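You operate a simulated robot arm through the tools that you are given. There is no shell and no other tool. Be economical: measure what you need, move in short steps, check, and stop when the job is done.

You run a simulated two-armed robot. Do the job below in one go: nothing can be reset, and whatever is moved stays where it is left.

Task
On the disc bench top, fold the rag in half, so that its two long edges meet.

It is judged by the outcome, as a careful person would: the job done as asked, and still so three seconds after it is handed in. It fails if anything else is knocked over, pushed out of place, dropped, spilled or broken. Flat cloth is picked up by pressing the open fingertips on it (5 to 10 N) and closing them slowly along it; thin cloth reads only 2 to 8 mm in the jaws.

Robot
Two 6-joint arms with two-finger parallel grippers on one trunk, on a base that drives. Base frame: it is fixed to the floor where the robot stands at the start and does not move with it; the origin is under the middle of the robot, x ahead of it, y to its left, z up; the surface under the hand at the start is at about z = 85. Units: cm, degrees, N and s.
The left shoulder is at the start at [6, 18.7, 109.7], the right one opposite. With the tool pointing down near the work surface each hand reaches from about 28 to 62 cm from the robot's upright axis, wherever it stands, measured 20 degrees to its own side. Places, roughly: disc bench top [50, -20, 80]. Payload 1.57 kg a hand.
Tool frame (each hand has its own): the origin (TCP) lies between the finger pads and is the grasp point; the fingertips stand 3 cm ahead of it; z points along the fingers, y is the line along which they close. The gripper opens to 11 cm. The fingers are 2.4 cm wide and 1.2 cm thick; the gripper's body (4.8 by 11.2 cm) begins 7.8 cm behind the TCP.
Orientation is told as [roll, pitch, yaw] about the base's x, y, z axes, in that order, counted from this pose: with the fingers straight down and closing along the base's y, the tool's x points along the base's -x, its y along +y and its z along -z.

Tools
- The arms move only by the tool apply_moves. It takes "left_deltas", "right_deltas" or both (then of equal length, played together; a hand with none holds still); each is a list of rows, each a list of 3 entries, a list of its own where there are three numbers: the turn, a rotation vector about the tool's x, y, z in degrees, then the shift along the tool's x, y, z in cm, then the finger opening in cm, from 0 to 11. In form: [[[rx, ry, rz], [dx, dy, dz], jaw], ...]. A call has 1 to 10 rows; each row shifts and turns the commanded pose from where the row before left it, along the tool's axes as they then stand. Rows are played at 5 a second. More than 5 cm and 8.6 degrees between two rows, or a gripper value outside its range, and nothing of the call is played. Where a pose cannot be reached the arm comes as near as it can. A force on the tool above 40 N (or 10 N above the force at the start of the call, whichever is more), or a blocked arm, ends the call early, and 0.2 s more pass. Each finger travels about 15.3 cm/s and halts on what it meets, pressing with about 34 N; the grip force reading is that of the motor and also rises with nothing between the fingers. The clock runs only during rows and for 0.2 s after the last one: add rows that do not move to give the fingers time. The reply holds the time, the measured pose of the TCP, the force on the tool along the base axes, the opening and the grip force, in the units named above and with some noise, with the torque about the TCP (base axes, N m) and any sound that the robot's microphone picked up.
- Cameras (640 x 400 px; columns grow to the right, rows downward): "scene" is now at [0.24, -0.25, 162.03]; the picture's right is [-0.02, -1.00, 0.00], its down [-0.90, 0.02, -0.43] and it looks along [0.43, -0.01, -0.90] (base axes); focal length 278 px, centre (320, 200). "left" rides on the left gripper at [7, -1.6, -14.1] in its tool frame; the picture's right is [0.23, 0.97, 0.00], its down [-0.86, 0.20, -0.48] and it looks along [-0.47, 0.11, 0.88] (tool axes); focal length 222 px, centre (320, 200). "right" rides on the right gripper at [7, 1.6, -14.1] in its tool frame; the picture's right is [-0.23, 0.97, 0.00], its down [-0.86, -0.20, -0.48] and it looks along [-0.47, -0.11, 0.88] (tool axes); focal length 222 px, centre (320, 200). There is no depth. A picture from a camera that has moved, and an enlarged one, comes with that camera's place and axes in the base frame and with its lens.
- get_image(camera): a new picture of that camera. No time passes.
- move_column(by): slides the trunk up (or, below 0, down) by that many cm; the arms and the scene camera ride with it, the base frame stays. It gives what a move gives, with no picture.
- roll_base(legs): drives the robot by 1 to 6 legs, each [ahead, left, turn to the left] in cm, cm and degrees, along the robot's own axes; the way and the turn of a leg run together, so that a leg with both is an arc; at most 150 cm and 180 degrees a leg. The arms and the cameras ride along, it lands a little off, and it stops where it bumps. It gives what a move gives.
- pan_tilt(pan, tilt): turns the head with the scene camera to pan (to the left, within 86 degrees either way) and tilt (down, from -29 to 69), counted from straight ahead of the robot. It gives what a move gives.
- inspect(camera, box): a new picture of the part [left, top, right, bottom] of that camera's present view, enlarged. No time passes.
- hand_in(): hands the job in; it is judged then, once.

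Work in short steps. Places have to be worked out from the pictures, the camera data and where the tool is seen: move nearer, look again, correct. Check each grasp and each placing, and mend what went wrong. You have 120 turns and 100 pictures in all, those below and enlarged ones among them. Open the grippers and draw the arms clear of the work before you hand the job in, unless the task says otherwise; then end with one line.

The tools are called after "Request:" as a command line: name --argument value ..., lists and objects as JSON in quotes. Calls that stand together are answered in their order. apply_moves: Moves the arms, as the interface text tells. Its arguments: {"type":"object","properties":{"left_deltas":{"type":"array"},"right_deltas":{"type":"array"}},"required":[]} The other tools are called the same way: move_column (by) slides the trunk up or down; roll_base (legs) drives the base; pan_tilt (pan, tilt) turns the head that bears the scene camera; get_image (camera) takes a picture; inspect (camera, box) takes an enlarged picture of a part of a camera's view; hand_in () hands the job in.

At the start:

```text
t: 0.0
left_position: [40.26, 18.98, 105.81]
left_orientation: [0.0, 0.0, 0.0]
left_wrist_force: [0.5, 0.6, -0.5]
left_torque: [0.0, -0.01, 0.0]
left_opening: 11.0
left_finger_force: 0.1
right_position: [36.37, -17.92, 105.51]
right_orientation: [0.1, 0.0, 0.0]
right_wrist_force: [-0.2, -0.4, 0.5]
right_torque: [0.01, -0.01, 0.0]
right_opening: 11.01
right_finger_force: 0.1
trunk travel left (down, up): [-72.5, 26.5]
robot x, y, heading: [0.32, 0.12, -0.3]
head pan, tilt: [-1.2, 64.6]
```

scene: 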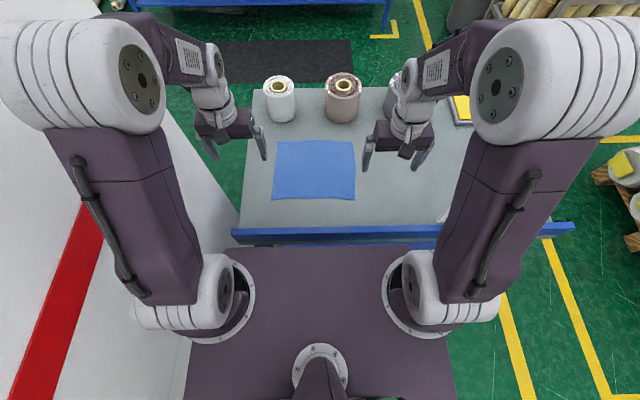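
right: 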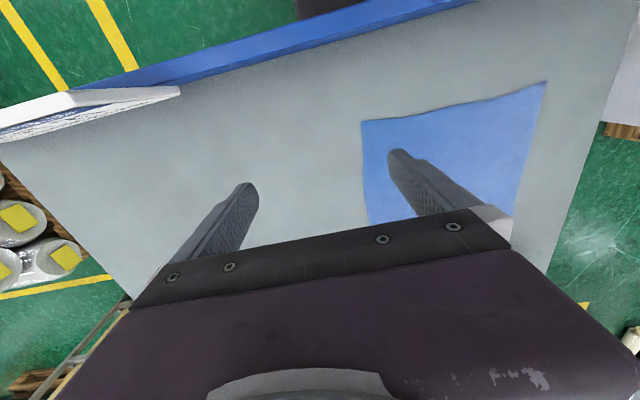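
left: 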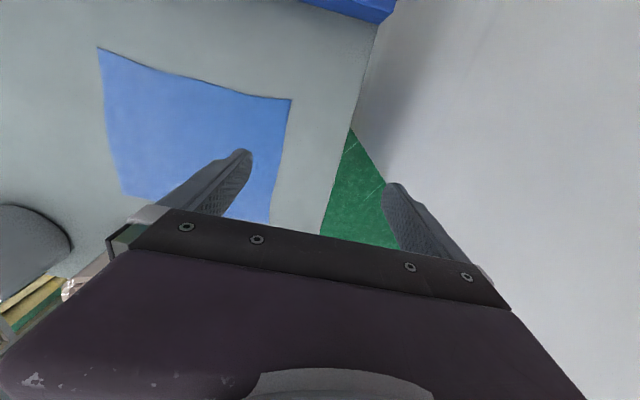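

I'll look closer at the rag to get its corners and its long edges.

Request:
inspect --camera "scene" --box '[230, 70, 470, 220]'

```text
2.67 times, centred on (350, 145) of scene
camera zoom: at [0.24, -0.25, 162.03], right [-0.02, -1.0, 0.0], down [-0.9, 0.02, -0.43], along [0.43, -0.01, -0.9], focal length 742 px, centre (240, 347)
```

zoom: 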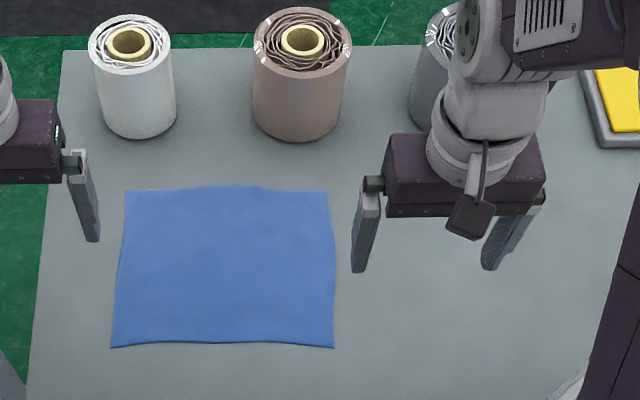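

The rag spans about x 37–59 and y −12.5 to 13.5, with its long edges running along y (26 against 22.5 cm). I plan to grip the far edge at both corners and lay it on the near edge. First I turn both hands so that the fingers close along x.

Request:
apply_moves --left_deltas '[[[0, 0, 8.5], [0, 0, 0], 11], [[0, 0, 8.5], [0, 0, 0], 11], [[0, 0, 8.5], [0, 0, 0], 11], [[0, 0, 8.5], [0, 0, 0], 11], [[0, 0, 8.5], [0, 0, 0], 11], [[0, 0, 8.5], [0, 0, 0], 8], [[0, 0, 8.5], [0, 0, 0], 6], [[0, 0, 8.5], [0, 0, 0], 4], [[0, 0, 8.5], [0, 0, 0], 4], [[0, 0, 8.5], [0, 0, 0], 4]]' --right_deltas '[[[0, 0, -8.5], [0, 0, 0], 11], [[0, 0, -8.5], [0, 0, 0], 11], [[0, 0, -8.5], [0, 0, 0], 11], [[0, 0, -8.5], [0, 0, 0], 11], [[0, 0, -8.5], [0, 0, 0], 11], [[0, 0, -8.5], [0, 0, 0], 8], [[0, 0, -8.5], [0, 0, 0], 6], [[0, 0, -8.5], [0, 0, 0], 4], [[0, 0, -8.5], [0, 0, 0], 4], [[0, 0, -8.5], [0, 0, 0], 4]]'

```text
t: 2.2
left_position: [40.09, 19.0, 105.67]
left_orientation: [0.0, 0.0, -85.2]
left_wrist_force: [0.4, -0.4, -0.7]
left_torque: [-0.02, 0.04, 0.03]
left_opening: 3.99
left_finger_force: 0.1
right_position: [36.43, -17.93, 105.46]
right_orientation: [0.0, 0.0, 85.2]
right_wrist_force: [-0.5, 0.0, 0.0]
right_torque: [0.0, -0.01, -0.04]
right_opening: 3.99
right_finger_force: 0.1
trunk travel left (down, up): [-72.5, 26.5]
robot x, y, heading: [-0.24, 0.07, 0.1]
head pan, tilt: [-1.2, 64.6]
```

Both turned well. I move over the far corners at z≈95, then look.

Request:
apply_moves --left_deltas '[[[0, 0, 4.8], [0, 0, 0], 4], [[0, 0, 0], [-1.25, 2.83, 1.6], 4], [[0, 0, 0], [-1.25, 2.83, 1.6], 4], [[0, 0, 0], [-1.25, 2.83, 1.6], 4], [[0, 0, 0], [-1.25, 2.83, 1.6], 4], [[0, 0, 0], [-1.25, 2.83, 1.6], 4], [[0, 0, 0], [-1.25, 2.83, 1.6], 4], [[0, 0, 0], [0, 0, 0], 4]]' --right_deltas '[[[0, 0, -4.8], [0, 0, 0], 4], [[0, 0, 0], [-1.2, -3.43, 1.6], 4], [[0, 0, 0], [-1.2, -3.43, 1.6], 4], [[0, 0, 0], [-1.2, -3.43, 1.6], 4], [[0, 0, 0], [-1.2, -3.43, 1.6], 4], [[0, 0, 0], [-1.2, -3.43, 1.6], 4], [[0, 0, 0], [-1.2, -3.43, 1.6], 4], [[0, 0, 0], [0, 0, 0], 4]]'

Request:
get_image --camera "left"

Request:
get_image --camera "right"

Request:
get_image --camera "scene"

```text
t: 4.0
left_position: [57.06, 11.57, 96.19]
left_orientation: [0.0, 0.0, -89.8]
left_wrist_force: [-0.2, -0.1, 0.7]
left_torque: [-0.04, -0.01, 0.01]
left_opening: 4.0
left_finger_force: 0.0
right_position: [56.87, -10.87, 95.8]
right_orientation: [0.0, 0.0, 89.8]
right_wrist_force: [-0.7, 0.2, 0.3]
right_torque: [0.02, 0.0, 0.0]
right_opening: 4.01
right_finger_force: 0.1
trunk travel left (down, up): [-72.5, 26.5]
robot x, y, heading: [-0.14, 0.23, 0.0]
head pan, tilt: [-1.2, 64.6]
```

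```text
95 pictures are left
camera left: at [55.36, 18.45, 110.32], right [0.97, 0.23, 0.0], down [0.2, -0.85, 0.48], along [0.11, -0.47, -0.88], focal length 222 px, centre (320, 200)
```

left: 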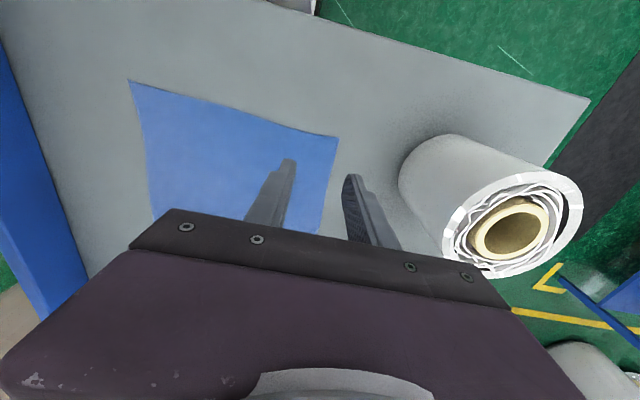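

```text
94 pictures are left
camera right: at [55.46, -17.82, 109.88], right [-0.97, 0.23, 0.0], down [0.2, 0.85, 0.48], along [0.11, 0.47, -0.88], focal length 222 px, centre (320, 200)
```

right: 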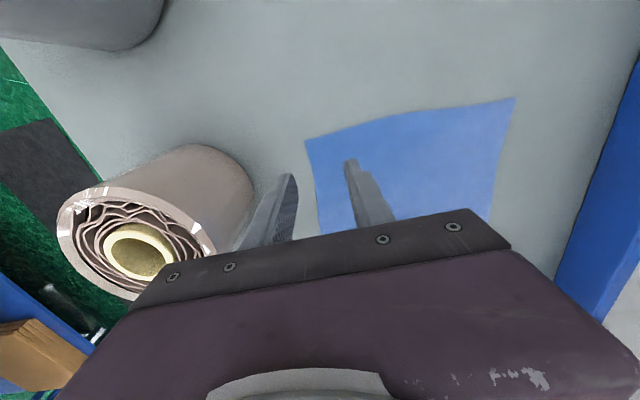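

```text
93 pictures are left
camera scene: at [0.07, -0.24, 162.04], right [-0.02, -1.0, 0.0], down [-0.9, 0.02, -0.43], along [0.43, -0.01, -0.9], focal length 278 px, centre (320, 200)
```

scene: 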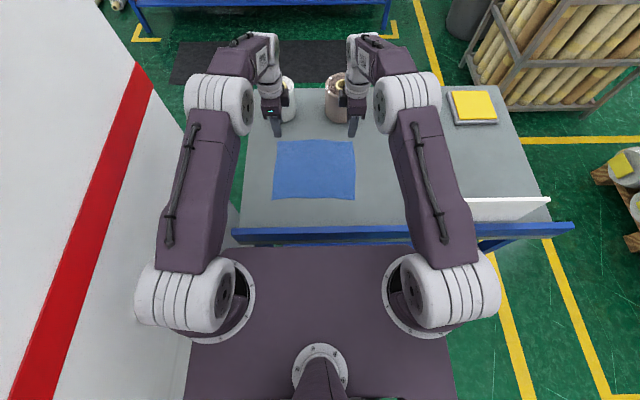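

Both cameras put the far corners at about (58.9, 13.2) and (58.5, −12.3), with the table near z=85. I centre the jaws over the edge and lower to just above the surface.

Request:
apply_moves --left_deltas '[[[0, 0, 0], [0, 0.6, 1.75], 4], [[0, 0, 0], [0, 0.6, 1.75], 4], [[0, 0, 0], [0, 0, 1.75], 4], [[0, 0, 0], [0, 0, 1.5], 4], [[0, 0, 0], [0, 0, 0], 4]]' --right_deltas '[[[0, 0, 0], [0, -0.6, 1.65], 4], [[0, 0, 0], [0, -0.6, 1.65], 4], [[0, 0, 0], [0, 0, 1.65], 4], [[0, 0, 0], [0, 0, 1.4], 4], [[0, 0, 0], [0, 0, 0], 4]]'

Request:
get_image --camera "left"

Request:
get_image --camera "right"

```text
t: 5.2
left_position: [58.49, 11.55, 89.44]
left_orientation: [0.0, -0.1, -89.9]
left_wrist_force: [0.2, 0.5, -0.5]
left_torque: [0.0, -0.03, 0.05]
left_opening: 3.98
left_finger_force: 0.1
right_position: [58.17, -10.68, 89.54]
right_orientation: [0.0, 0.0, 89.8]
right_wrist_force: [0.0, 0.5, 0.5]
right_torque: [0.0, 0.01, -0.02]
right_opening: 3.99
right_finger_force: 0.1
trunk travel left (down, up): [-72.5, 26.5]
robot x, y, heading: [0.19, -0.17, -0.1]
head pan, tilt: [-1.2, 64.6]
```

```text
92 pictures are left
camera left: at [56.71, 18.51, 103.46], right [0.97, 0.23, 0.0], down [0.2, -0.85, 0.48], along [0.11, -0.47, -0.88], focal length 222 px, centre (320, 200)
```

left: 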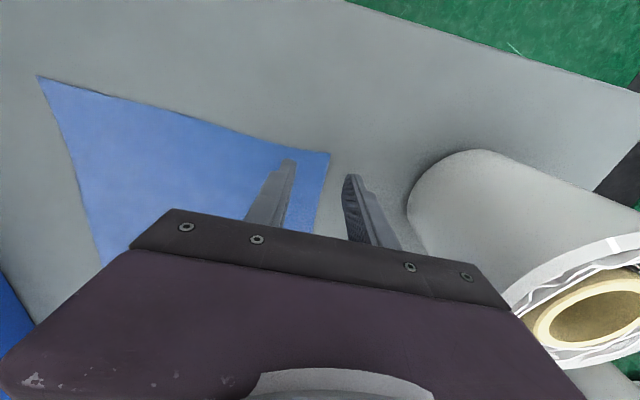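

```text
91 pictures are left
camera right: at [56.76, -17.72, 103.61], right [-0.97, 0.23, 0.0], down [0.2, 0.85, 0.48], along [0.11, 0.47, -0.88], focal length 222 px, centre (320, 200)
```

right: 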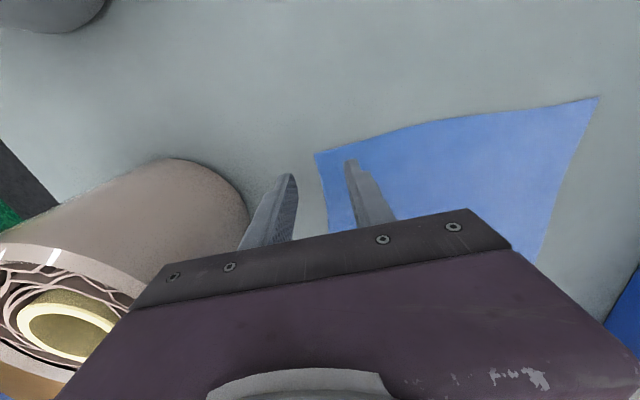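

The jaws straddle the edge, with one finger over cloth and one beyond it. I creep down until they touch.

Request:
apply_moves --left_deltas '[[[0, 0, 0], [0, 0, 0.5], 4], [[0, 0, 0], [0, 0, 0.5], 4], [[0, 0, 0], [0, 0, 0.2], 4], [[0, 0, 0], [0, 0, 0], 4]]' --right_deltas '[[[0, 0, 0], [0, 0, 0.5], 4], [[0, 0, 0], [0, 0, 0.5], 4], [[0, 0, 0], [0, 0, 0.3], 4], [[0, 0, 0], [0, 0, 0], 4]]'

```text
t: 6.2
left_position: [58.41, 11.65, 88.15]
left_orientation: [0.0, 0.0, -89.8]
left_wrist_force: [-0.3, -0.2, 0.6]
left_torque: [-0.02, 0.01, 0.02]
left_opening: 4.02
left_finger_force: 0.1
right_position: [58.23, -10.78, 88.24]
right_orientation: [0.0, 0.0, 89.8]
right_wrist_force: [-0.3, -0.3, 0.4]
right_torque: [-0.02, -0.01, -0.01]
right_opening: 3.99
right_finger_force: 0.0
trunk travel left (down, up): [-72.5, 26.5]
robot x, y, heading: [0.05, 0.1, 0.2]
head pan, tilt: [-1.2, 64.6]
```

Still no contact, so I continue in 1–2 mm steps.

Request:
apply_moves --left_deltas '[[[0, 0, 0], [0, 0, 0.15], 4], [[0, 0, 0], [0, 0, 0.15], 4], [[0, 0, 0], [0, 0, 0], 4]]' --right_deltas '[[[0, 0, 0], [0, 0, 0.15], 4], [[0, 0, 0], [0, 0, 0.15], 4], [[0, 0, 0], [0, 0, 0], 4]]'

```text
t: 7.0
left_position: [58.38, 11.63, 88.27]
left_orientation: [0.2, 0.1, -89.8]
left_wrist_force: [1.1, 2.7, 21.0]
left_torque: [0.16, 0.52, -0.06]
left_opening: 3.9
left_finger_force: 0.1
right_position: [58.1, -10.78, 88.13]
right_orientation: [-0.2, -0.1, 89.8]
right_wrist_force: [0.6, 0.1, 1.5]
right_torque: [-0.04, 0.03, -0.01]
right_opening: 3.96
right_finger_force: 0.0
trunk travel left (down, up): [-72.5, 26.5]
robot x, y, heading: [0.37, 0.11, 0.2]
head pan, tilt: [-1.2, 64.6]
```

The left hand presses at 21 N, which is too hard, and the right barely touches. I adjust both towards 5–10 N.

Request:
apply_moves --left_deltas '[[[0, 0, 0], [0, 0, -0.1], 4], [[0, 0, 0], [0, 0, 0], 4]]' --right_deltas '[[[0, 0, 0], [0, 0, 0.05], 4], [[0, 0, 0], [0, 0, 0], 4]]'

```text
t: 7.6
left_position: [58.19, 11.58, 88.16]
left_orientation: [0.2, 0.1, -89.8]
left_wrist_force: [2.9, 1.1, 16.4]
left_torque: [0.15, 0.3, -0.05]
left_opening: 3.72
left_finger_force: 0.1
right_position: [58.12, -10.82, 88.13]
right_orientation: [-0.2, 0.1, 89.8]
right_wrist_force: [-0.7, 0.0, 9.8]
right_torque: [-0.06, 0.22, 0.02]
right_opening: 4.05
right_finger_force: 0.2
trunk travel left (down, up): [-72.5, 26.5]
robot x, y, heading: [-0.1, -0.16, 0.1]
head pan, tilt: [-1.2, 64.6]
```

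The right hand is at 10 N. I ease the left a bit more.

Request:
apply_moves --left_deltas '[[[0, 0, 0], [0, 0, -0.07], 4], [[0, 0, 0], [0, 0, 0], 4]]' --right_deltas '[[[0, 0, 0], [0, 0, -0.01], 4], [[0, 0, 0], [0, 0, 0], 4]]'

```text
t: 8.2
left_position: [58.19, 11.5, 88.18]
left_orientation: [0.1, 0.0, -89.8]
left_wrist_force: [1.9, 1.9, 13.2]
left_torque: [0.1, 0.25, -0.05]
left_opening: 3.79
left_finger_force: 0.0
right_position: [58.15, -10.78, 88.09]
right_orientation: [-0.1, 0.0, 89.8]
right_wrist_force: [-0.8, 0.5, 8.8]
right_torque: [-0.02, 0.21, -0.01]
right_opening: 4.06
right_finger_force: 0.2
trunk travel left (down, up): [-72.5, 26.5]
robot x, y, heading: [-0.23, -0.03, -0.1]
head pan, tilt: [-1.2, 64.6]
```

I ease the left another millimetre, then close both hands slowly.

Request:
apply_moves --left_deltas '[[[0, 0, 0], [0, 0, -0.08], 4], [[0, 0, 0], [0, 0, 0], 3.6], [[0, 0, 0], [0, 0, 0], 3.2], [[0, 0, 0], [0, 0, 0], 2.8], [[0, 0, 0], [0, 0, 0], 2.4], [[0, 0, 0], [0, 0, 0], 2.0], [[0, 0, 0], [0, 0, 0], 1.7]]' --right_deltas '[[[0, 0, 0], [0, 0, 0], 4], [[0, 0, 0], [0, 0, 0], 3.6], [[0, 0, 0], [0, 0, 0], 3.2], [[0, 0, 0], [0, 0, 0], 2.8], [[0, 0, 0], [0, 0, 0], 2.4], [[0, 0, 0], [0, 0, 0], 2.0], [[0, 0, 0], [0, 0, 0], 1.7]]'

Request:
get_image --camera "left"

Request:
get_image --camera "right"

```text
t: 9.8
left_position: [58.18, 11.62, 88.19]
left_orientation: [0.0, -0.1, -89.8]
left_wrist_force: [-0.4, 0.1, 0.6]
left_torque: [0.03, 0.02, 0.0]
left_opening: 1.71
left_finger_force: 0.2
right_position: [58.26, -10.72, 88.1]
right_orientation: [-0.2, 0.0, 89.8]
right_wrist_force: [2.9, -0.3, 12.5]
right_torque: [-0.09, 0.12, 0.02]
right_opening: 1.5
right_finger_force: 0.1
trunk travel left (down, up): [-72.5, 26.5]
robot x, y, heading: [-0.04, -0.17, 0.1]
head pan, tilt: [-1.2, 64.6]
```

```text
90 pictures are left
camera left: at [56.57, 18.5, 102.23], right [0.97, 0.23, 0.0], down [0.2, -0.85, 0.48], along [0.11, -0.47, -0.88], focal length 222 px, centre (320, 200)
```

left: 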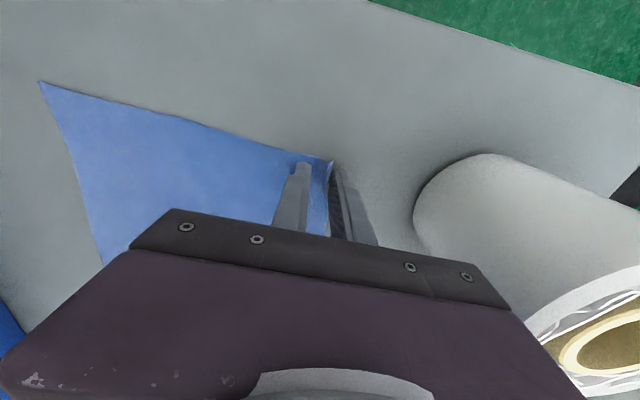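

```text
89 pictures are left
camera right: at [56.68, -17.67, 102.19], right [-0.97, 0.23, 0.0], down [0.2, 0.85, 0.48], along [0.11, 0.47, -0.88], focal length 222 px, centre (320, 200)
```

right: 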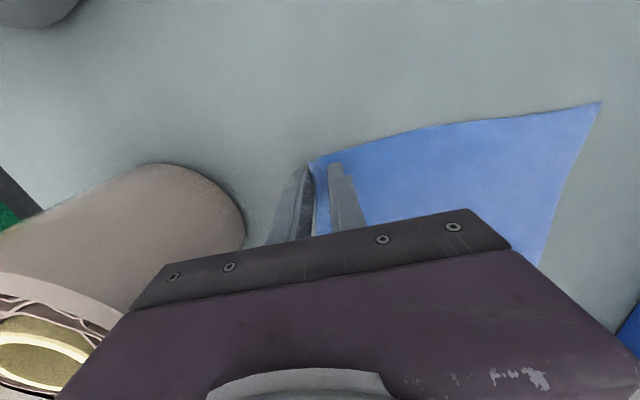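

The cloth edge rises between the fingers on both sides. The left has lost pressure, so I press it slightly and finish closing.

Request:
apply_moves --left_deltas '[[[0, 0, 0], [0, 0, 0.07], 1.7], [[0, 0, 0], [0, 0, 0], 1.4], [[0, 0, 0], [0, 0, 0], 1.1], [[0, 0, 0], [0, 0, 0], 0.8], [[0, 0, 0], [0, 0, 0], 0.5], [[0, 0, 0], [0, 0, 0], 0.2], [[0, 0, 0], [0, 0, 0], 0], [[0, 0, 0], [0, 0, 0], 0], [[0, 0, 0], [0, 0, 0], 0]]' --right_deltas '[[[0, 0, 0], [0, 0, 0], 1.7], [[0, 0, 0], [0, 0, 0], 1.4], [[0, 0, 0], [0, 0, 0], 1.1], [[0, 0, 0], [0, 0, 0], 0.8], [[0, 0, 0], [0, 0, 0], 0.5], [[0, 0, 0], [0, 0, 0], 0.2], [[0, 0, 0], [0, 0, 0], 0], [[0, 0, 0], [0, 0, 0], 0], [[0, 0, 0], [0, 0, 0], 0]]'

Request:
get_image --camera "left"

Request:
get_image --camera "right"

```text
t: 11.8
left_position: [58.27, 11.6, 88.21]
left_orientation: [0.1, 0.1, -89.7]
left_wrist_force: [-1.1, -0.1, 4.2]
left_torque: [0.02, 0.03, -0.02]
left_opening: 0.21
left_finger_force: 24.1
right_position: [58.06, -10.69, 88.17]
right_orientation: [-0.1, 0.0, 89.9]
right_wrist_force: [-1.8, 0.4, 12.1]
right_torque: [-0.07, 0.13, 0.0]
right_opening: 0.21
right_finger_force: 24.0
trunk travel left (down, up): [-72.5, 26.5]
robot x, y, heading: [0.02, 0.22, -0.0]
head pan, tilt: [-1.2, 64.6]
```

```text
88 pictures are left
camera left: at [56.51, 18.51, 102.2], right [0.97, 0.23, 0.0], down [0.2, -0.85, 0.48], along [0.11, -0.47, -0.88], focal length 222 px, centre (320, 200)
```

left: 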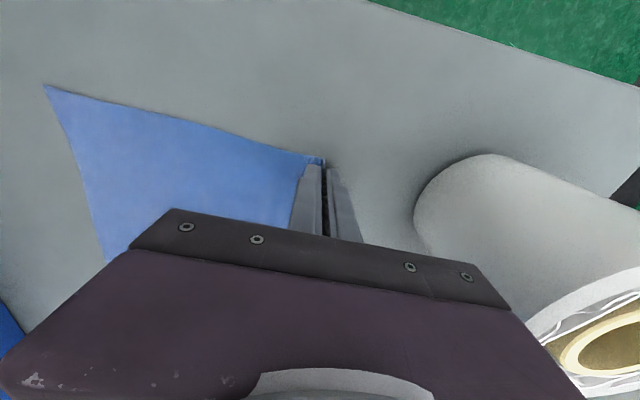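

```text
87 pictures are left
camera right: at [56.55, -17.68, 102.19], right [-0.97, 0.23, 0.0], down [0.2, 0.85, 0.48], along [0.11, 0.47, -0.88], focal length 222 px, centre (320, 200)
```

right: 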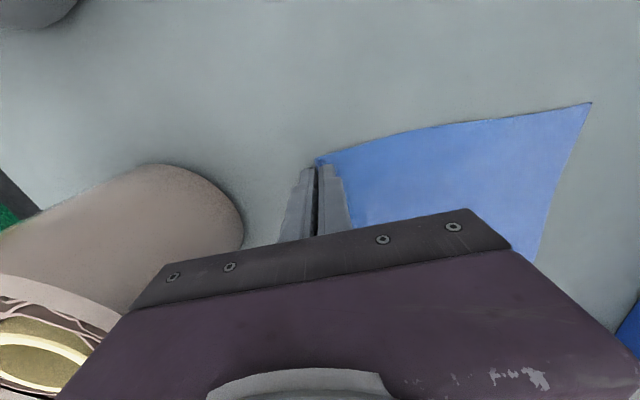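

Both jaws read 2.1 mm, which fits gripped cloth. I lift 4 cm and check.

Request:
apply_moves --left_deltas '[[[0, 0, 0], [0, -0.3, -0.8], 0], [[0, 0, 0], [0, -0.3, -0.8], 0], [[0, 0, 0], [0, -0.3, -0.8], 0], [[0, 0, 0], [0, -0.3, -0.8], 0], [[0, 0, 0], [0, -0.3, -0.8], 0], [[0, 0, 0], [0, 0, 0], 0]]' --right_deltas '[[[0, 0, 0], [0, 0.3, -0.8], 0], [[0, 0, 0], [0, 0.3, -0.8], 0], [[0, 0, 0], [0, 0.3, -0.8], 0], [[0, 0, 0], [0, 0.3, -0.8], 0], [[0, 0, 0], [0, 0.3, -0.8], 0], [[0, 0, 0], [0, 0, 0], 0]]'

Request:
get_image --camera "left"

Request:
get_image --camera "right"

Request:
inspect --camera "scene" --box '[230, 70, 470, 220]'

```text
t: 13.2
left_position: [56.79, 11.66, 91.92]
left_orientation: [-0.1, 0.0, -89.8]
left_wrist_force: [0.5, -0.2, 0.2]
left_torque: [-0.03, 0.0, -0.03]
left_opening: 0.21
left_finger_force: 23.4
right_position: [56.78, -10.8, 91.86]
right_orientation: [0.0, 0.0, 89.9]
right_wrist_force: [-1.0, 0.1, 0.2]
right_torque: [0.01, 0.01, -0.03]
right_opening: 0.24
right_finger_force: 24.1
trunk travel left (down, up): [-72.5, 26.5]
robot x, y, heading: [-0.01, -0.01, 0.1]
head pan, tilt: [-1.2, 64.6]
```

```text
86 pictures are left
camera left: at [55.16, 18.51, 105.98], right [0.97, 0.23, 0.0], down [0.2, -0.85, 0.48], along [0.11, -0.47, -0.88], focal length 222 px, centre (320, 200)
```

left: 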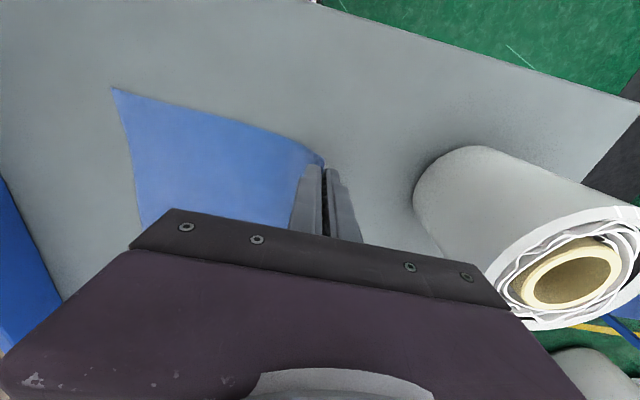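

```text
85 pictures are left
camera right: at [55.28, -17.69, 105.96], right [-0.97, 0.23, 0.0], down [0.2, 0.85, 0.48], along [0.11, 0.47, -0.88], focal length 222 px, centre (320, 200)
```

right: 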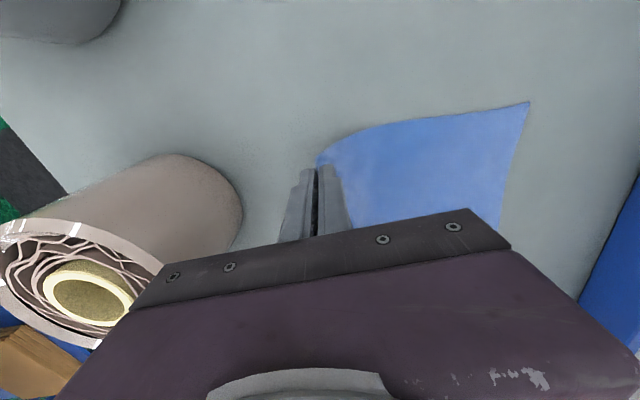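

```text
2.67 times, centred on (350, 145) of scene
camera zoom: at [0.31, -0.25, 162.03], right [-0.02, -1.0, 0.0], down [-0.9, 0.02, -0.43], along [0.43, -0.01, -0.9], focal length 742 px, centre (240, 347)
```

zoom: 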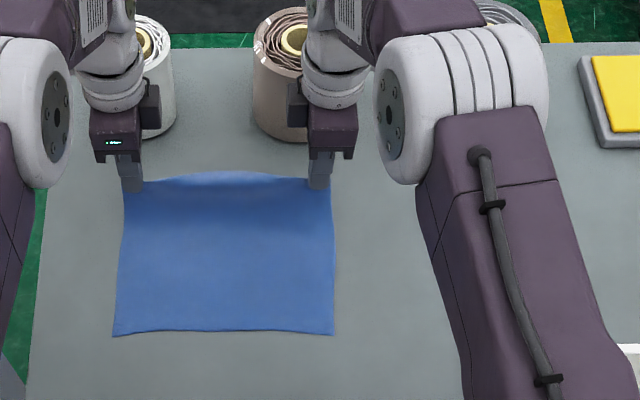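

Both corners are gripped, and the near edge now lies at about x≈38.5. I carry the far edge up and back along an arc, then tilt the fingers forward so the edge can be laid flat.

Request:
apply_moves --left_deltas '[[[0, 0, 0], [0, -1.5, -2], 0], [[0, 0, 0], [0, -2, -1.8], 0], [[0, 0, 0], [0, -2.4, -1.4], 0], [[0, 0, 0], [0, -2.4, -1], 0], [[-7.5, 0, 0], [0, 0, 0], 0], [[-7.5, 0, 0], [0, 0, 0], 0], [[-7.5, 0, 0], [0, 0, 0], 0], [[-7.5, 0, 0], [0, 0, 0], 0], [[0, 0, 0], [0, 0, 0], 0]]' --right_deltas '[[[0, 0, 0], [0, 1.5, -2], 0], [[0, 0, 0], [0, 2, -1.8], 0], [[0, 0, 0], [0, 2.4, -1.4], 0], [[0, 0, 0], [0, 2.4, -1], 0], [[7.5, 0, 0], [0, 0, 0], 0], [[7.5, 0, 0], [0, 0, 0], 0], [[7.5, 0, 0], [0, 0, 0], 0], [[7.5, 0, 0], [0, 0, 0], 0], [[0, 0, 0], [0, 0, 0], 0]]'

Request:
get_image --camera "scene"

Request:
get_image --camera "left"

```text
t: 15.2
left_position: [48.77, 11.81, 98.25]
left_orientation: [23.6, 0.6, -89.6]
left_wrist_force: [0.1, -4.6, 0.1]
left_torque: [-0.15, 0.03, -0.03]
left_opening: 0.24
left_finger_force: 24.6
left hand out of reach, approached as far as the arm can: row 8
right_position: [48.66, -11.01, 98.11]
right_orientation: [-23.7, 0.7, 89.5]
right_wrist_force: [-0.8, 4.3, -0.1]
right_torque: [0.08, 0.02, 0.08]
right_opening: 0.22
right_finger_force: 23.9
right hand out of reach, approached as far as the arm can: row 8
trunk travel left (down, up): [-72.5, 26.5]
robot x, y, heading: [-0.01, -0.23, -0.2]
head pan, tilt: [-1.2, 64.6]
```

```text
83 pictures are left
camera scene: at [0.24, -0.25, 162.03], right [-0.02, -1.0, 0.0], down [-0.9, 0.02, -0.43], along [0.43, -0.01, -0.9], focal length 278 px, centre (320, 200)
```

scene: 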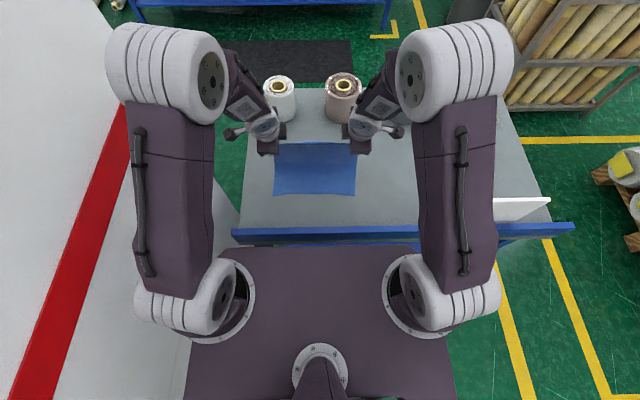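

```text
82 pictures are left
camera left: at [41.42, 18.51, 110.56], right [0.89, 0.23, 0.39], down [0.0, -0.86, 0.51], along [0.46, -0.45, -0.77], focal length 222 px, centre (320, 200)
```

left: 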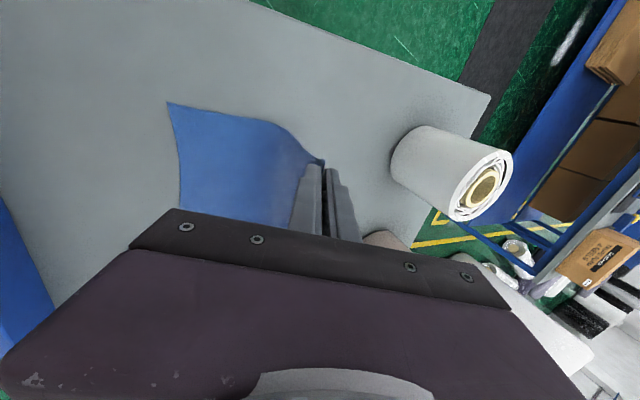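

Tilt is limited to about 24°, and there is ~4.5 N of sideways tension between the hands. I back the tilt off a little and move each hand 3 mm inward.

Request:
apply_moves --left_deltas '[[[5, 0, 0], [0, 0, 0], 0], [[0, 0, 0], [-0.3, 0, 0], 0], [[0, 0, 0], [0, 0, 0], 0]]' --right_deltas '[[[-5, 0, 0], [0, 0, 0], 0], [[0, 0, 0], [-0.3, 0, 0], 0], [[0, 0, 0], [0, 0, 0], 0]]'

```text
t: 16.0
left_position: [48.56, 11.58, 98.2]
left_orientation: [18.7, 0.8, -89.3]
left_wrist_force: [-0.6, 0.8, 0.2]
left_torque: [0.01, 0.03, -0.05]
left_opening: 0.24
left_finger_force: 23.4
right_position: [48.52, -10.94, 98.12]
right_orientation: [-18.6, 0.7, 89.5]
right_wrist_force: [-0.5, -0.5, -0.3]
right_torque: [0.02, 0.04, 0.04]
right_opening: 0.21
right_finger_force: 24.0
trunk travel left (down, up): [-72.5, 26.5]
robot x, y, heading: [-0.01, 0.17, 0.0]
head pan, tilt: [-1.2, 64.6]
```

The tension is gone and the tilt is 18.7°. I carry the edge back toward the near edge while descending.

Request:
apply_moves --left_deltas '[[[0, 0, 0], [0, -1.74, -0.33], 0], [[0, 0, 0], [0, -1.74, -0.33], 0], [[0, 0, 0], [0, -1.9, 0.15], 0], [[0, 0, 0], [0, -1.9, 0.15], 0], [[0, 0, 0], [0, -1.82, 0.7], 0], [[0, 0, 0], [0, -1.82, 0.7], 0], [[0, 0, 0], [0, 0, 0], 0]]' --right_deltas '[[[0, 0, 0], [0, 1.74, -0.33], 0], [[0, 0, 0], [0, 1.74, -0.33], 0], [[0, 0, 0], [0, 1.9, 0.15], 0], [[0, 0, 0], [0, 1.9, 0.15], 0], [[0, 0, 0], [0, 1.82, 0.7], 0], [[0, 0, 0], [0, 1.82, 0.7], 0], [[0, 0, 0], [0, 0, 0], 0]]'

Request:
get_image --camera "scene"

Request:
get_image --camera "left"

Request:
get_image --camera "right"

```text
t: 17.6
left_position: [38.46, 11.43, 93.88]
left_orientation: [18.6, 0.6, -89.6]
left_wrist_force: [0.7, 1.5, 0.3]
left_torque: [0.02, 0.03, -0.01]
left_opening: 0.2
left_finger_force: 23.9
right_position: [38.69, -10.52, 93.66]
right_orientation: [-18.7, 0.7, 89.6]
right_wrist_force: [-0.3, 0.5, 0.5]
right_torque: [0.02, 0.0, -0.03]
right_opening: 0.24
right_finger_force: 24.2
trunk travel left (down, up): [-72.5, 26.5]
robot x, y, heading: [0.12, 0.07, -0.3]
head pan, tilt: [-1.2, 64.6]
```

```text
81 pictures are left
camera scene: at [0.21, -0.25, 162.04], right [-0.02, -1.0, 0.0], down [-0.9, 0.02, -0.43], along [0.43, -0.01, -0.9], focal length 278 px, centre (320, 200)
```

scene: 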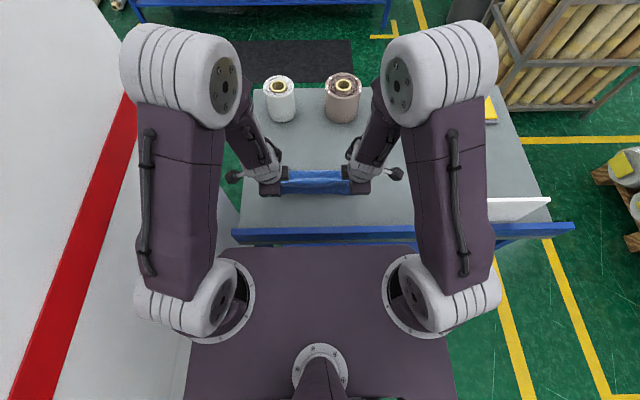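

```text
80 pictures are left
camera left: at [32.36, 18.15, 106.75], right [0.92, 0.23, 0.31], down [0.04, -0.86, 0.51], along [0.39, -0.45, -0.8], focal length 222 px, centre (320, 200)
```

left: 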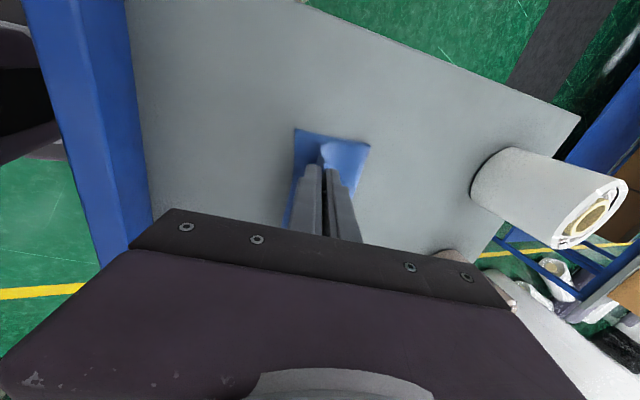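

```text
79 pictures are left
camera right: at [32.61, -17.37, 106.61], right [-0.92, 0.23, -0.31], down [0.04, 0.86, 0.51], along [0.39, 0.45, -0.8], focal length 222 px, centre (320, 200)
```

right: 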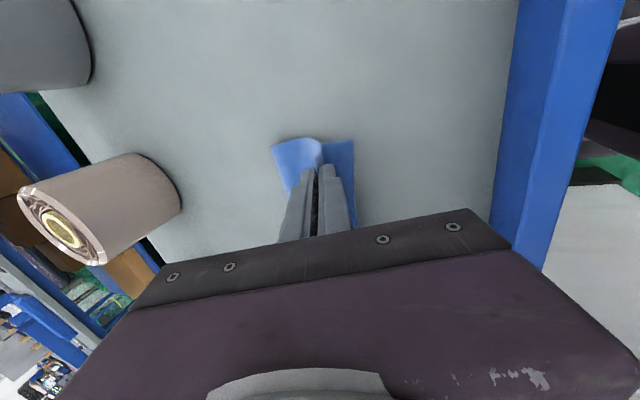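

The near corners are at x≈38.1, and the gripped edge is right above them with the tips at x≈39.5. I lower straight down to just above the cloth.

Request:
apply_moves --left_deltas '[[[0, 0, 0], [0, -0.37, 1.09], 0], [[0, 0, 0], [0, -0.37, 1.09], 0], [[0, 0, 0], [0, -0.37, 1.09], 0], [[0, 0, 0], [0, -0.37, 1.09], 0], [[0, 0, 0], [0, 0, 0], 0]]' --right_deltas '[[[0, 0, 0], [0, 0.37, 1.07], 0], [[0, 0, 0], [0, 0.37, 1.07], 0], [[0, 0, 0], [0, 0.37, 1.07], 0], [[0, 0, 0], [0, 0.37, 1.07], 0], [[0, 0, 0], [0, 0, 0], 0]]'

Request:
get_image --camera "left"

Request:
get_image --camera "right"

Request:
inspect --camera "scene" --box '[230, 110, 410, 230]'

```text
t: 18.8
left_position: [38.57, 11.51, 89.23]
left_orientation: [18.6, 0.7, -89.5]
left_wrist_force: [-0.4, 0.0, 0.6]
left_torque: [-0.01, -0.02, -0.01]
left_opening: 0.21
left_finger_force: 23.3
right_position: [38.62, -10.75, 89.24]
right_orientation: [-18.7, 0.7, 89.5]
right_wrist_force: [0.2, 0.3, 0.0]
right_torque: [-0.01, 0.05, 0.01]
right_opening: 0.22
right_finger_force: 24.3
trunk travel left (down, up): [-72.5, 26.5]
robot x, y, heading: [0.46, -0.15, -0.1]
head pan, tilt: [-1.2, 64.6]
```

```text
78 pictures are left
camera left: at [32.48, 18.28, 102.09], right [0.92, 0.23, 0.31], down [0.04, -0.86, 0.51], along [0.39, -0.45, -0.8], focal length 222 px, centre (320, 200)
```

left: 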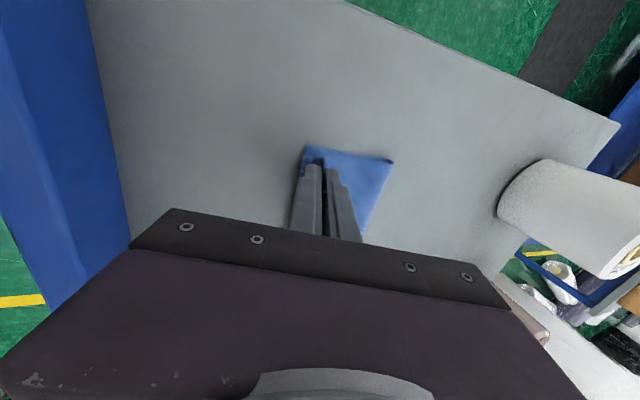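

```text
77 pictures are left
camera right: at [32.55, -17.43, 102.12], right [-0.92, 0.23, -0.31], down [0.04, 0.86, 0.51], along [0.39, 0.45, -0.8], focal length 222 px, centre (320, 200)
```

right: 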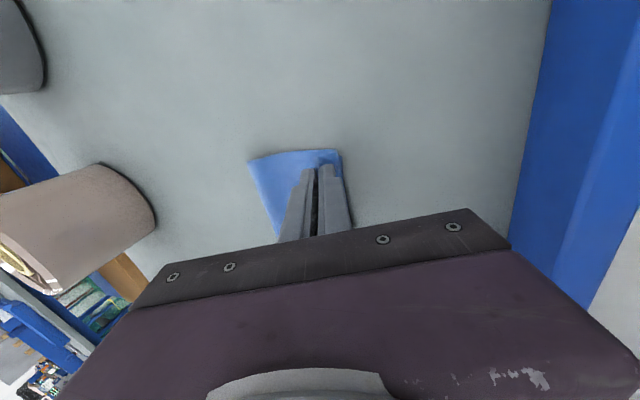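

```text
3.33 times, centred on (320, 170) of scene
camera zoom: at [0.18, -0.24, 162.04], right [-0.02, -1.0, 0.0], down [-0.9, 0.02, -0.43], along [0.43, -0.01, -0.9], focal length 928 px, centre (320, 300)
```

zoom: 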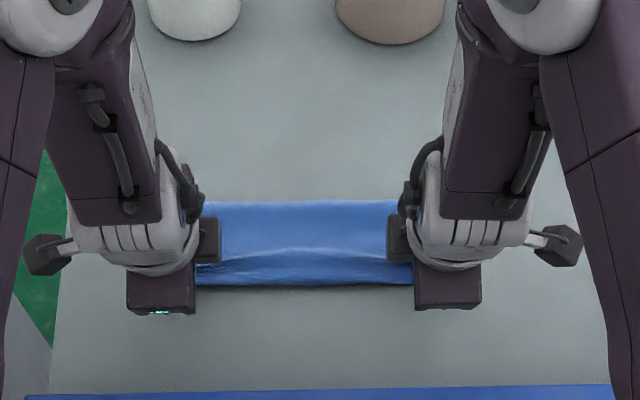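

I zoom in on the gripped corners to see how the upper edge sits relative to the lower one.

Request:
inspect --camera "left" --box '[260, 120, 420, 220]'

Request:
inspect --camera "scene" --box '[275, 155, 355, 205]'

```text
4.00 times, centred on (340, 170) of left
camera zoom: at [32.48, 18.28, 102.09], right [0.92, 0.23, 0.31], down [0.04, -0.86, 0.51], along [0.39, -0.45, -0.8], focal length 888 px, centre (240, 320)
```

zoom: 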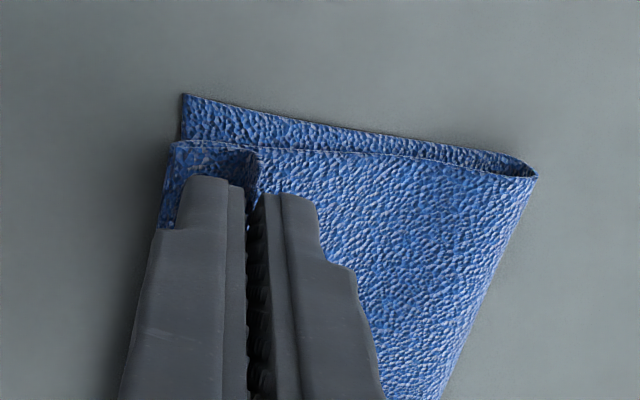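

```text
8.00 times, centred on (315, 180) of scene
camera zoom: at [0.18, -0.24, 162.04], right [-0.02, -1.0, 0.0], down [-0.9, 0.02, -0.43], along [0.43, -0.01, -0.9], focal length 2227 px, centre (360, 360)
```

zoom: 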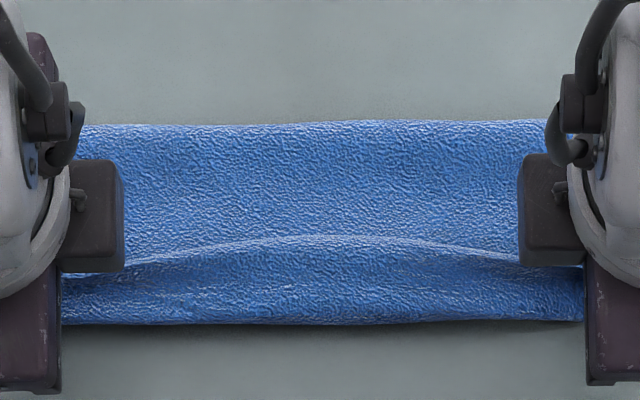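

On the left, a tail extends about 1.7 cm to the near side of the jaws and overhangs the lower edge a little. I check the right.

Request:
inspect --camera "right" --box '[230, 120, 390, 220]'

```text
4.00 times, centred on (310, 170) of right
camera zoom: at [32.55, -17.43, 102.12], right [-0.92, 0.23, -0.31], down [0.04, 0.86, 0.51], along [0.39, 0.45, -0.8], focal length 888 px, centre (360, 320)
```

zoom: 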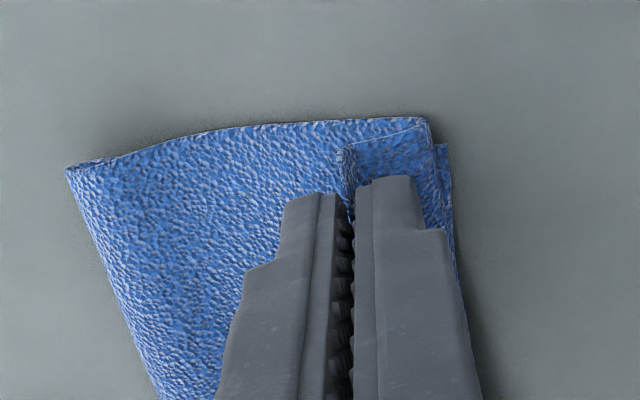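

The upper layer sits about 0.8 cm too far in −y and overhangs slightly in −x. I shift both hands +0.7 in y and +0.6 in x, then lower a little.

Request:
apply_moves --left_deltas '[[[0, 0, 0], [0.35, 0.28, 0.1], 0], [[0, 0, 0], [0.35, 0.29, 0.09], 0], [[0, 0, 0], [0, -0.11, 0.33], 0], [[0, 0, 0], [0, 0, 0], 0]]' --right_deltas '[[[0, 0, 0], [-0.35, -0.28, 0.1], 0], [[0, 0, 0], [-0.35, -0.29, 0.09], 0], [[0, 0, 0], [0, 0.11, 0.33], 0], [[0, 0, 0], [0, 0, 0], 0]]'

Request:
inspect --camera "left" --box '[260, 120, 420, 220]'

Request:
inspect --camera "right" --box '[230, 120, 390, 220]'

```text
t: 19.8
left_position: [39.28, 12.35, 88.97]
left_orientation: [18.6, 0.7, -89.5]
left_wrist_force: [-0.4, 0.3, 0.7]
left_torque: [-0.01, -0.02, 0.01]
left_opening: 0.23
left_finger_force: 24.5
right_position: [39.15, -10.05, 88.8]
right_orientation: [-18.6, 0.6, 89.5]
right_wrist_force: [-0.4, 0.3, -0.8]
right_torque: [-0.01, 0.04, -0.01]
right_opening: 0.21
right_finger_force: 23.7
trunk travel left (down, up): [-72.5, 26.5]
robot x, y, heading: [-0.09, -0.02, -0.4]
head pan, tilt: [-1.2, 64.6]
```

```text
4.00 times, centred on (340, 170) of left
camera zoom: at [33.1, 18.94, 101.77], right [0.92, 0.23, 0.31], down [0.04, -0.86, 0.51], along [0.39, -0.45, -0.8], focal length 888 px, centre (240, 320)
```

zoom: 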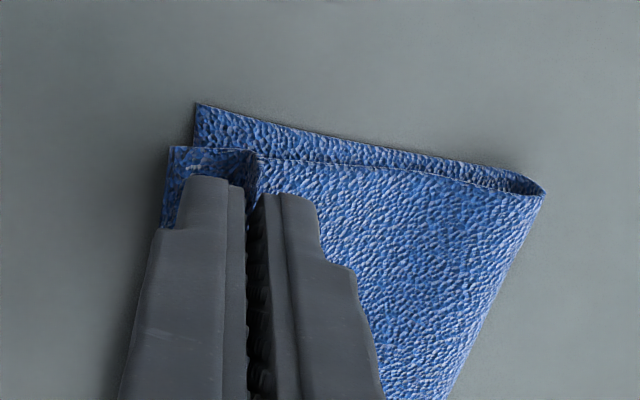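

```text
4.00 times, centred on (310, 170) of right
camera zoom: at [33.15, -16.77, 101.62], right [-0.92, 0.23, -0.31], down [0.04, 0.86, 0.51], along [0.39, 0.45, -0.8], focal length 888 px, centre (360, 320)
```

zoom: 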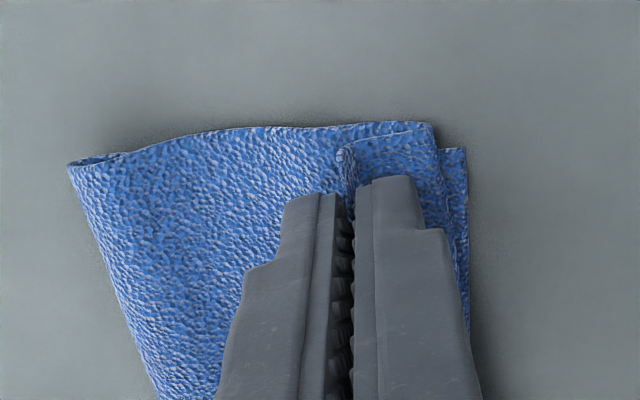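

The lower layer moved along with it, so the offsets stay within about 0.8 cm. I open slowly and draw back along the fingers, then judge.

Request:
apply_moves --left_deltas '[[[0, 0, 0], [0, 0, 0], 0.3], [[0, 0, 0], [0, 0, 0], 0.5], [[0, 0, 0], [0, 0, 0], 0.8], [[0, 0, 0], [0, 0, 0], 1.1], [[0, 0, 0], [0, 0, -0.3], 1.4], [[0, 0, 0], [0, 0, -0.5], 1.6], [[0, 0, 0], [0, 0, -1.0], 1.6], [[0, 0, 0], [0, 0, -2], 1.6], [[0, 0, 0], [0, 0, -2], 1.6], [[0, 0, 0], [0, 0, 0], 1.6]]' --right_deltas '[[[0, 0, 0], [0, 0, 0], 0.3], [[0, 0, 0], [0, 0, 0], 0.5], [[0, 0, 0], [0, 0, 0], 0.8], [[0, 0, 0], [0, 0, 0], 1.1], [[0, 0, 0], [0, 0, -0.3], 1.4], [[0, 0, 0], [0, 0, -0.5], 1.6], [[0, 0, 0], [0, 0, -1.0], 1.6], [[0, 0, 0], [0, 0, -2], 1.6], [[0, 0, 0], [0, 0, -2], 1.6], [[0, 0, 0], [0, 0, 0], 1.6]]'

Request:
inspect --camera "left" --box '[240, 100, 432, 220]'

Request:
inspect --camera "right" --box '[208, 100, 400, 220]'

Request:
inspect --camera "scene" --box '[262, 145, 368, 211]'

```text
t: 22.0
left_position: [37.49, 12.19, 94.33]
left_orientation: [18.5, 0.7, -89.5]
left_wrist_force: [0.1, 1.0, -0.1]
left_torque: [0.02, 0.01, 0.02]
left_opening: 1.63
left_finger_force: 0.0
right_position: [37.22, -10.19, 94.26]
right_orientation: [-18.5, 0.7, 89.5]
right_wrist_force: [-0.7, 1.3, 0.0]
right_torque: [0.02, 0.01, -0.05]
right_opening: 1.58
right_finger_force: 0.0
trunk travel left (down, up): [-72.5, 26.5]
robot x, y, heading: [-0.2, -0.52, -0.1]
head pan, tilt: [-1.2, 64.6]
```

```text
3.33 times, centred on (336, 160) of left
camera zoom: at [31.33, 18.89, 107.23], right [0.92, 0.23, 0.31], down [0.04, -0.86, 0.51], along [0.39, -0.45, -0.8], focal length 740 px, centre (267, 333)
```

zoom: 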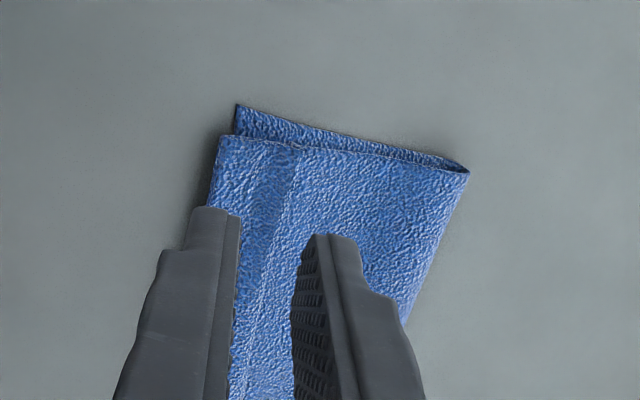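

```text
3.33 times, centred on (304, 160) of right
camera zoom: at [31.23, -16.85, 107.18], right [-0.92, 0.23, -0.31], down [0.04, 0.86, 0.51], along [0.39, 0.45, -0.8], focal length 740 px, centre (373, 333)
```

zoom: 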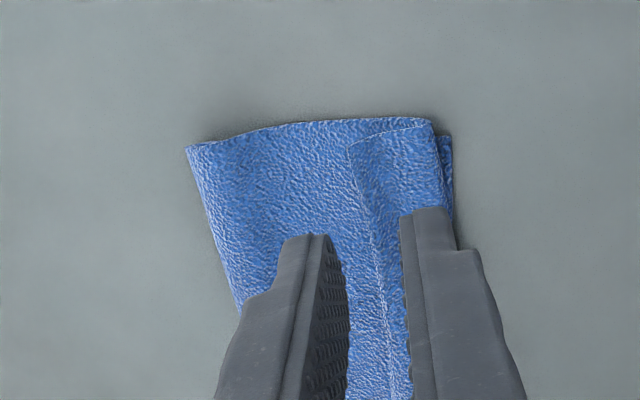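

```text
6.04 times, centred on (315, 178) of scene
camera zoom: at [0.36, -0.24, 162.03], right [-0.02, -1.0, 0.0], down [-0.9, 0.02, -0.43], along [0.43, -0.01, -0.9], focal length 1680 px, centre (350, 333)
```

zoom: 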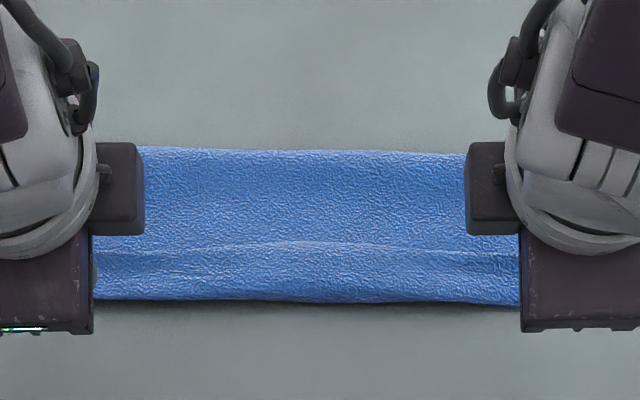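

The release is clean. I raise and spread the hands to get a clear view.

Request:
apply_moves --left_deltas '[[[0, 0, 0], [0, 1, -3], 1.6], [[0, 0, 0], [0, 1, -3], 1.6], [[0, 0, 0], [0, 1, -3], 1.6], [[0, 0, 0], [3, 0, 0], 1.6], [[0, 0, 0], [3, 0, 0], 1.6], [[0, 0, 0], [3, 0, 0], 1.6], [[0, 0, 0], [0, 0, 0], 1.6]]' --right_deltas '[[[0, 0, 0], [0, -1, -3], 1.6], [[0, 0, 0], [0, -1, -3], 1.6], [[0, 0, 0], [0, -1, -3], 1.6], [[0, 0, 0], [3, 0, 0], 1.6], [[0, 0, 0], [3, 0, 0], 1.6], [[0, 0, 0], [3, 0, 0], 1.6], [[0, 0, 0], [0, 0, 0], 1.6]]'

Request:
inspect --camera "scene" --box '[262, 145, 368, 211]'

Request:
get_image --camera "left"

Request:
get_image --camera "right"

```text
t: 23.6
left_position: [37.32, 21.27, 103.16]
left_orientation: [18.6, 0.7, -89.4]
left_wrist_force: [-0.3, 0.0, -0.6]
left_torque: [0.0, 0.0, -0.01]
left_opening: 1.6
left_finger_force: 0.0
left hand out of reach, approached as far as the arm can: row 2
right_position: [37.16, -18.88, 104.0]
right_orientation: [-18.6, 0.7, 89.4]
right_wrist_force: [0.3, -0.2, 0.3]
right_torque: [0.03, -0.01, -0.01]
right_opening: 1.59
right_finger_force: 0.1
trunk travel left (down, up): [-72.5, 26.5]
robot x, y, heading: [0.17, -0.02, -0.1]
head pan, tilt: [-1.2, 64.6]
```

```text
6.04 times, centred on (315, 178) of scene
camera zoom: at [0.27, -0.25, 162.03], right [-0.02, -1.0, 0.0], down [-0.9, 0.02, -0.43], along [0.43, -0.01, -0.9], focal length 1680 px, centre (350, 333)
```

zoom: 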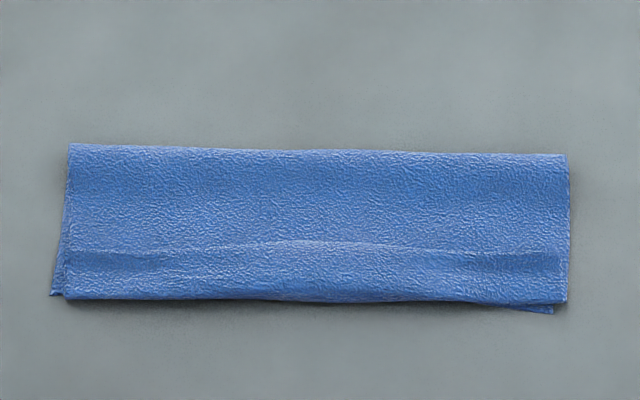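

```text
66 pictures are left
camera left: at [31.26, 28.01, 115.98], right [0.92, 0.23, 0.31], down [0.05, -0.86, 0.51], along [0.39, -0.45, -0.8], focal length 222 px, centre (320, 200)
```

left: 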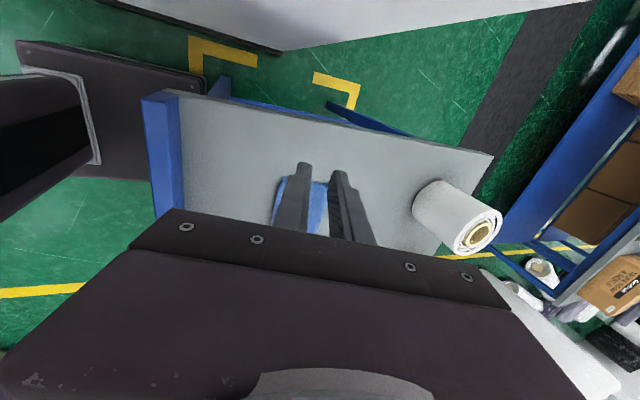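

```text
65 pictures are left
camera right: at [31.04, -25.65, 116.83], right [-0.92, 0.23, -0.31], down [0.04, 0.86, 0.51], along [0.39, 0.45, -0.8], focal length 222 px, centre (320, 200)
```

right: 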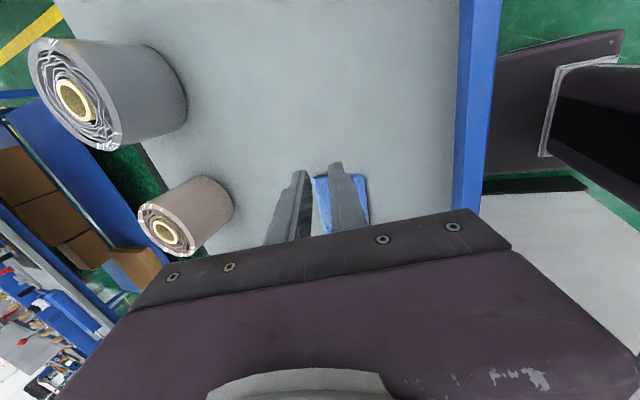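

The rag is folded in half. Its long edges meet to within about half a centimetre, it lies flat, nothing else has moved, and the hands are open and clear. I hand it in.

Request:
hand_in

```text
The job is handed in.
```

I folded the rag in half on the disc bench and handed the job in; in the last pictures its two long edges meet to within about half a centimetre.
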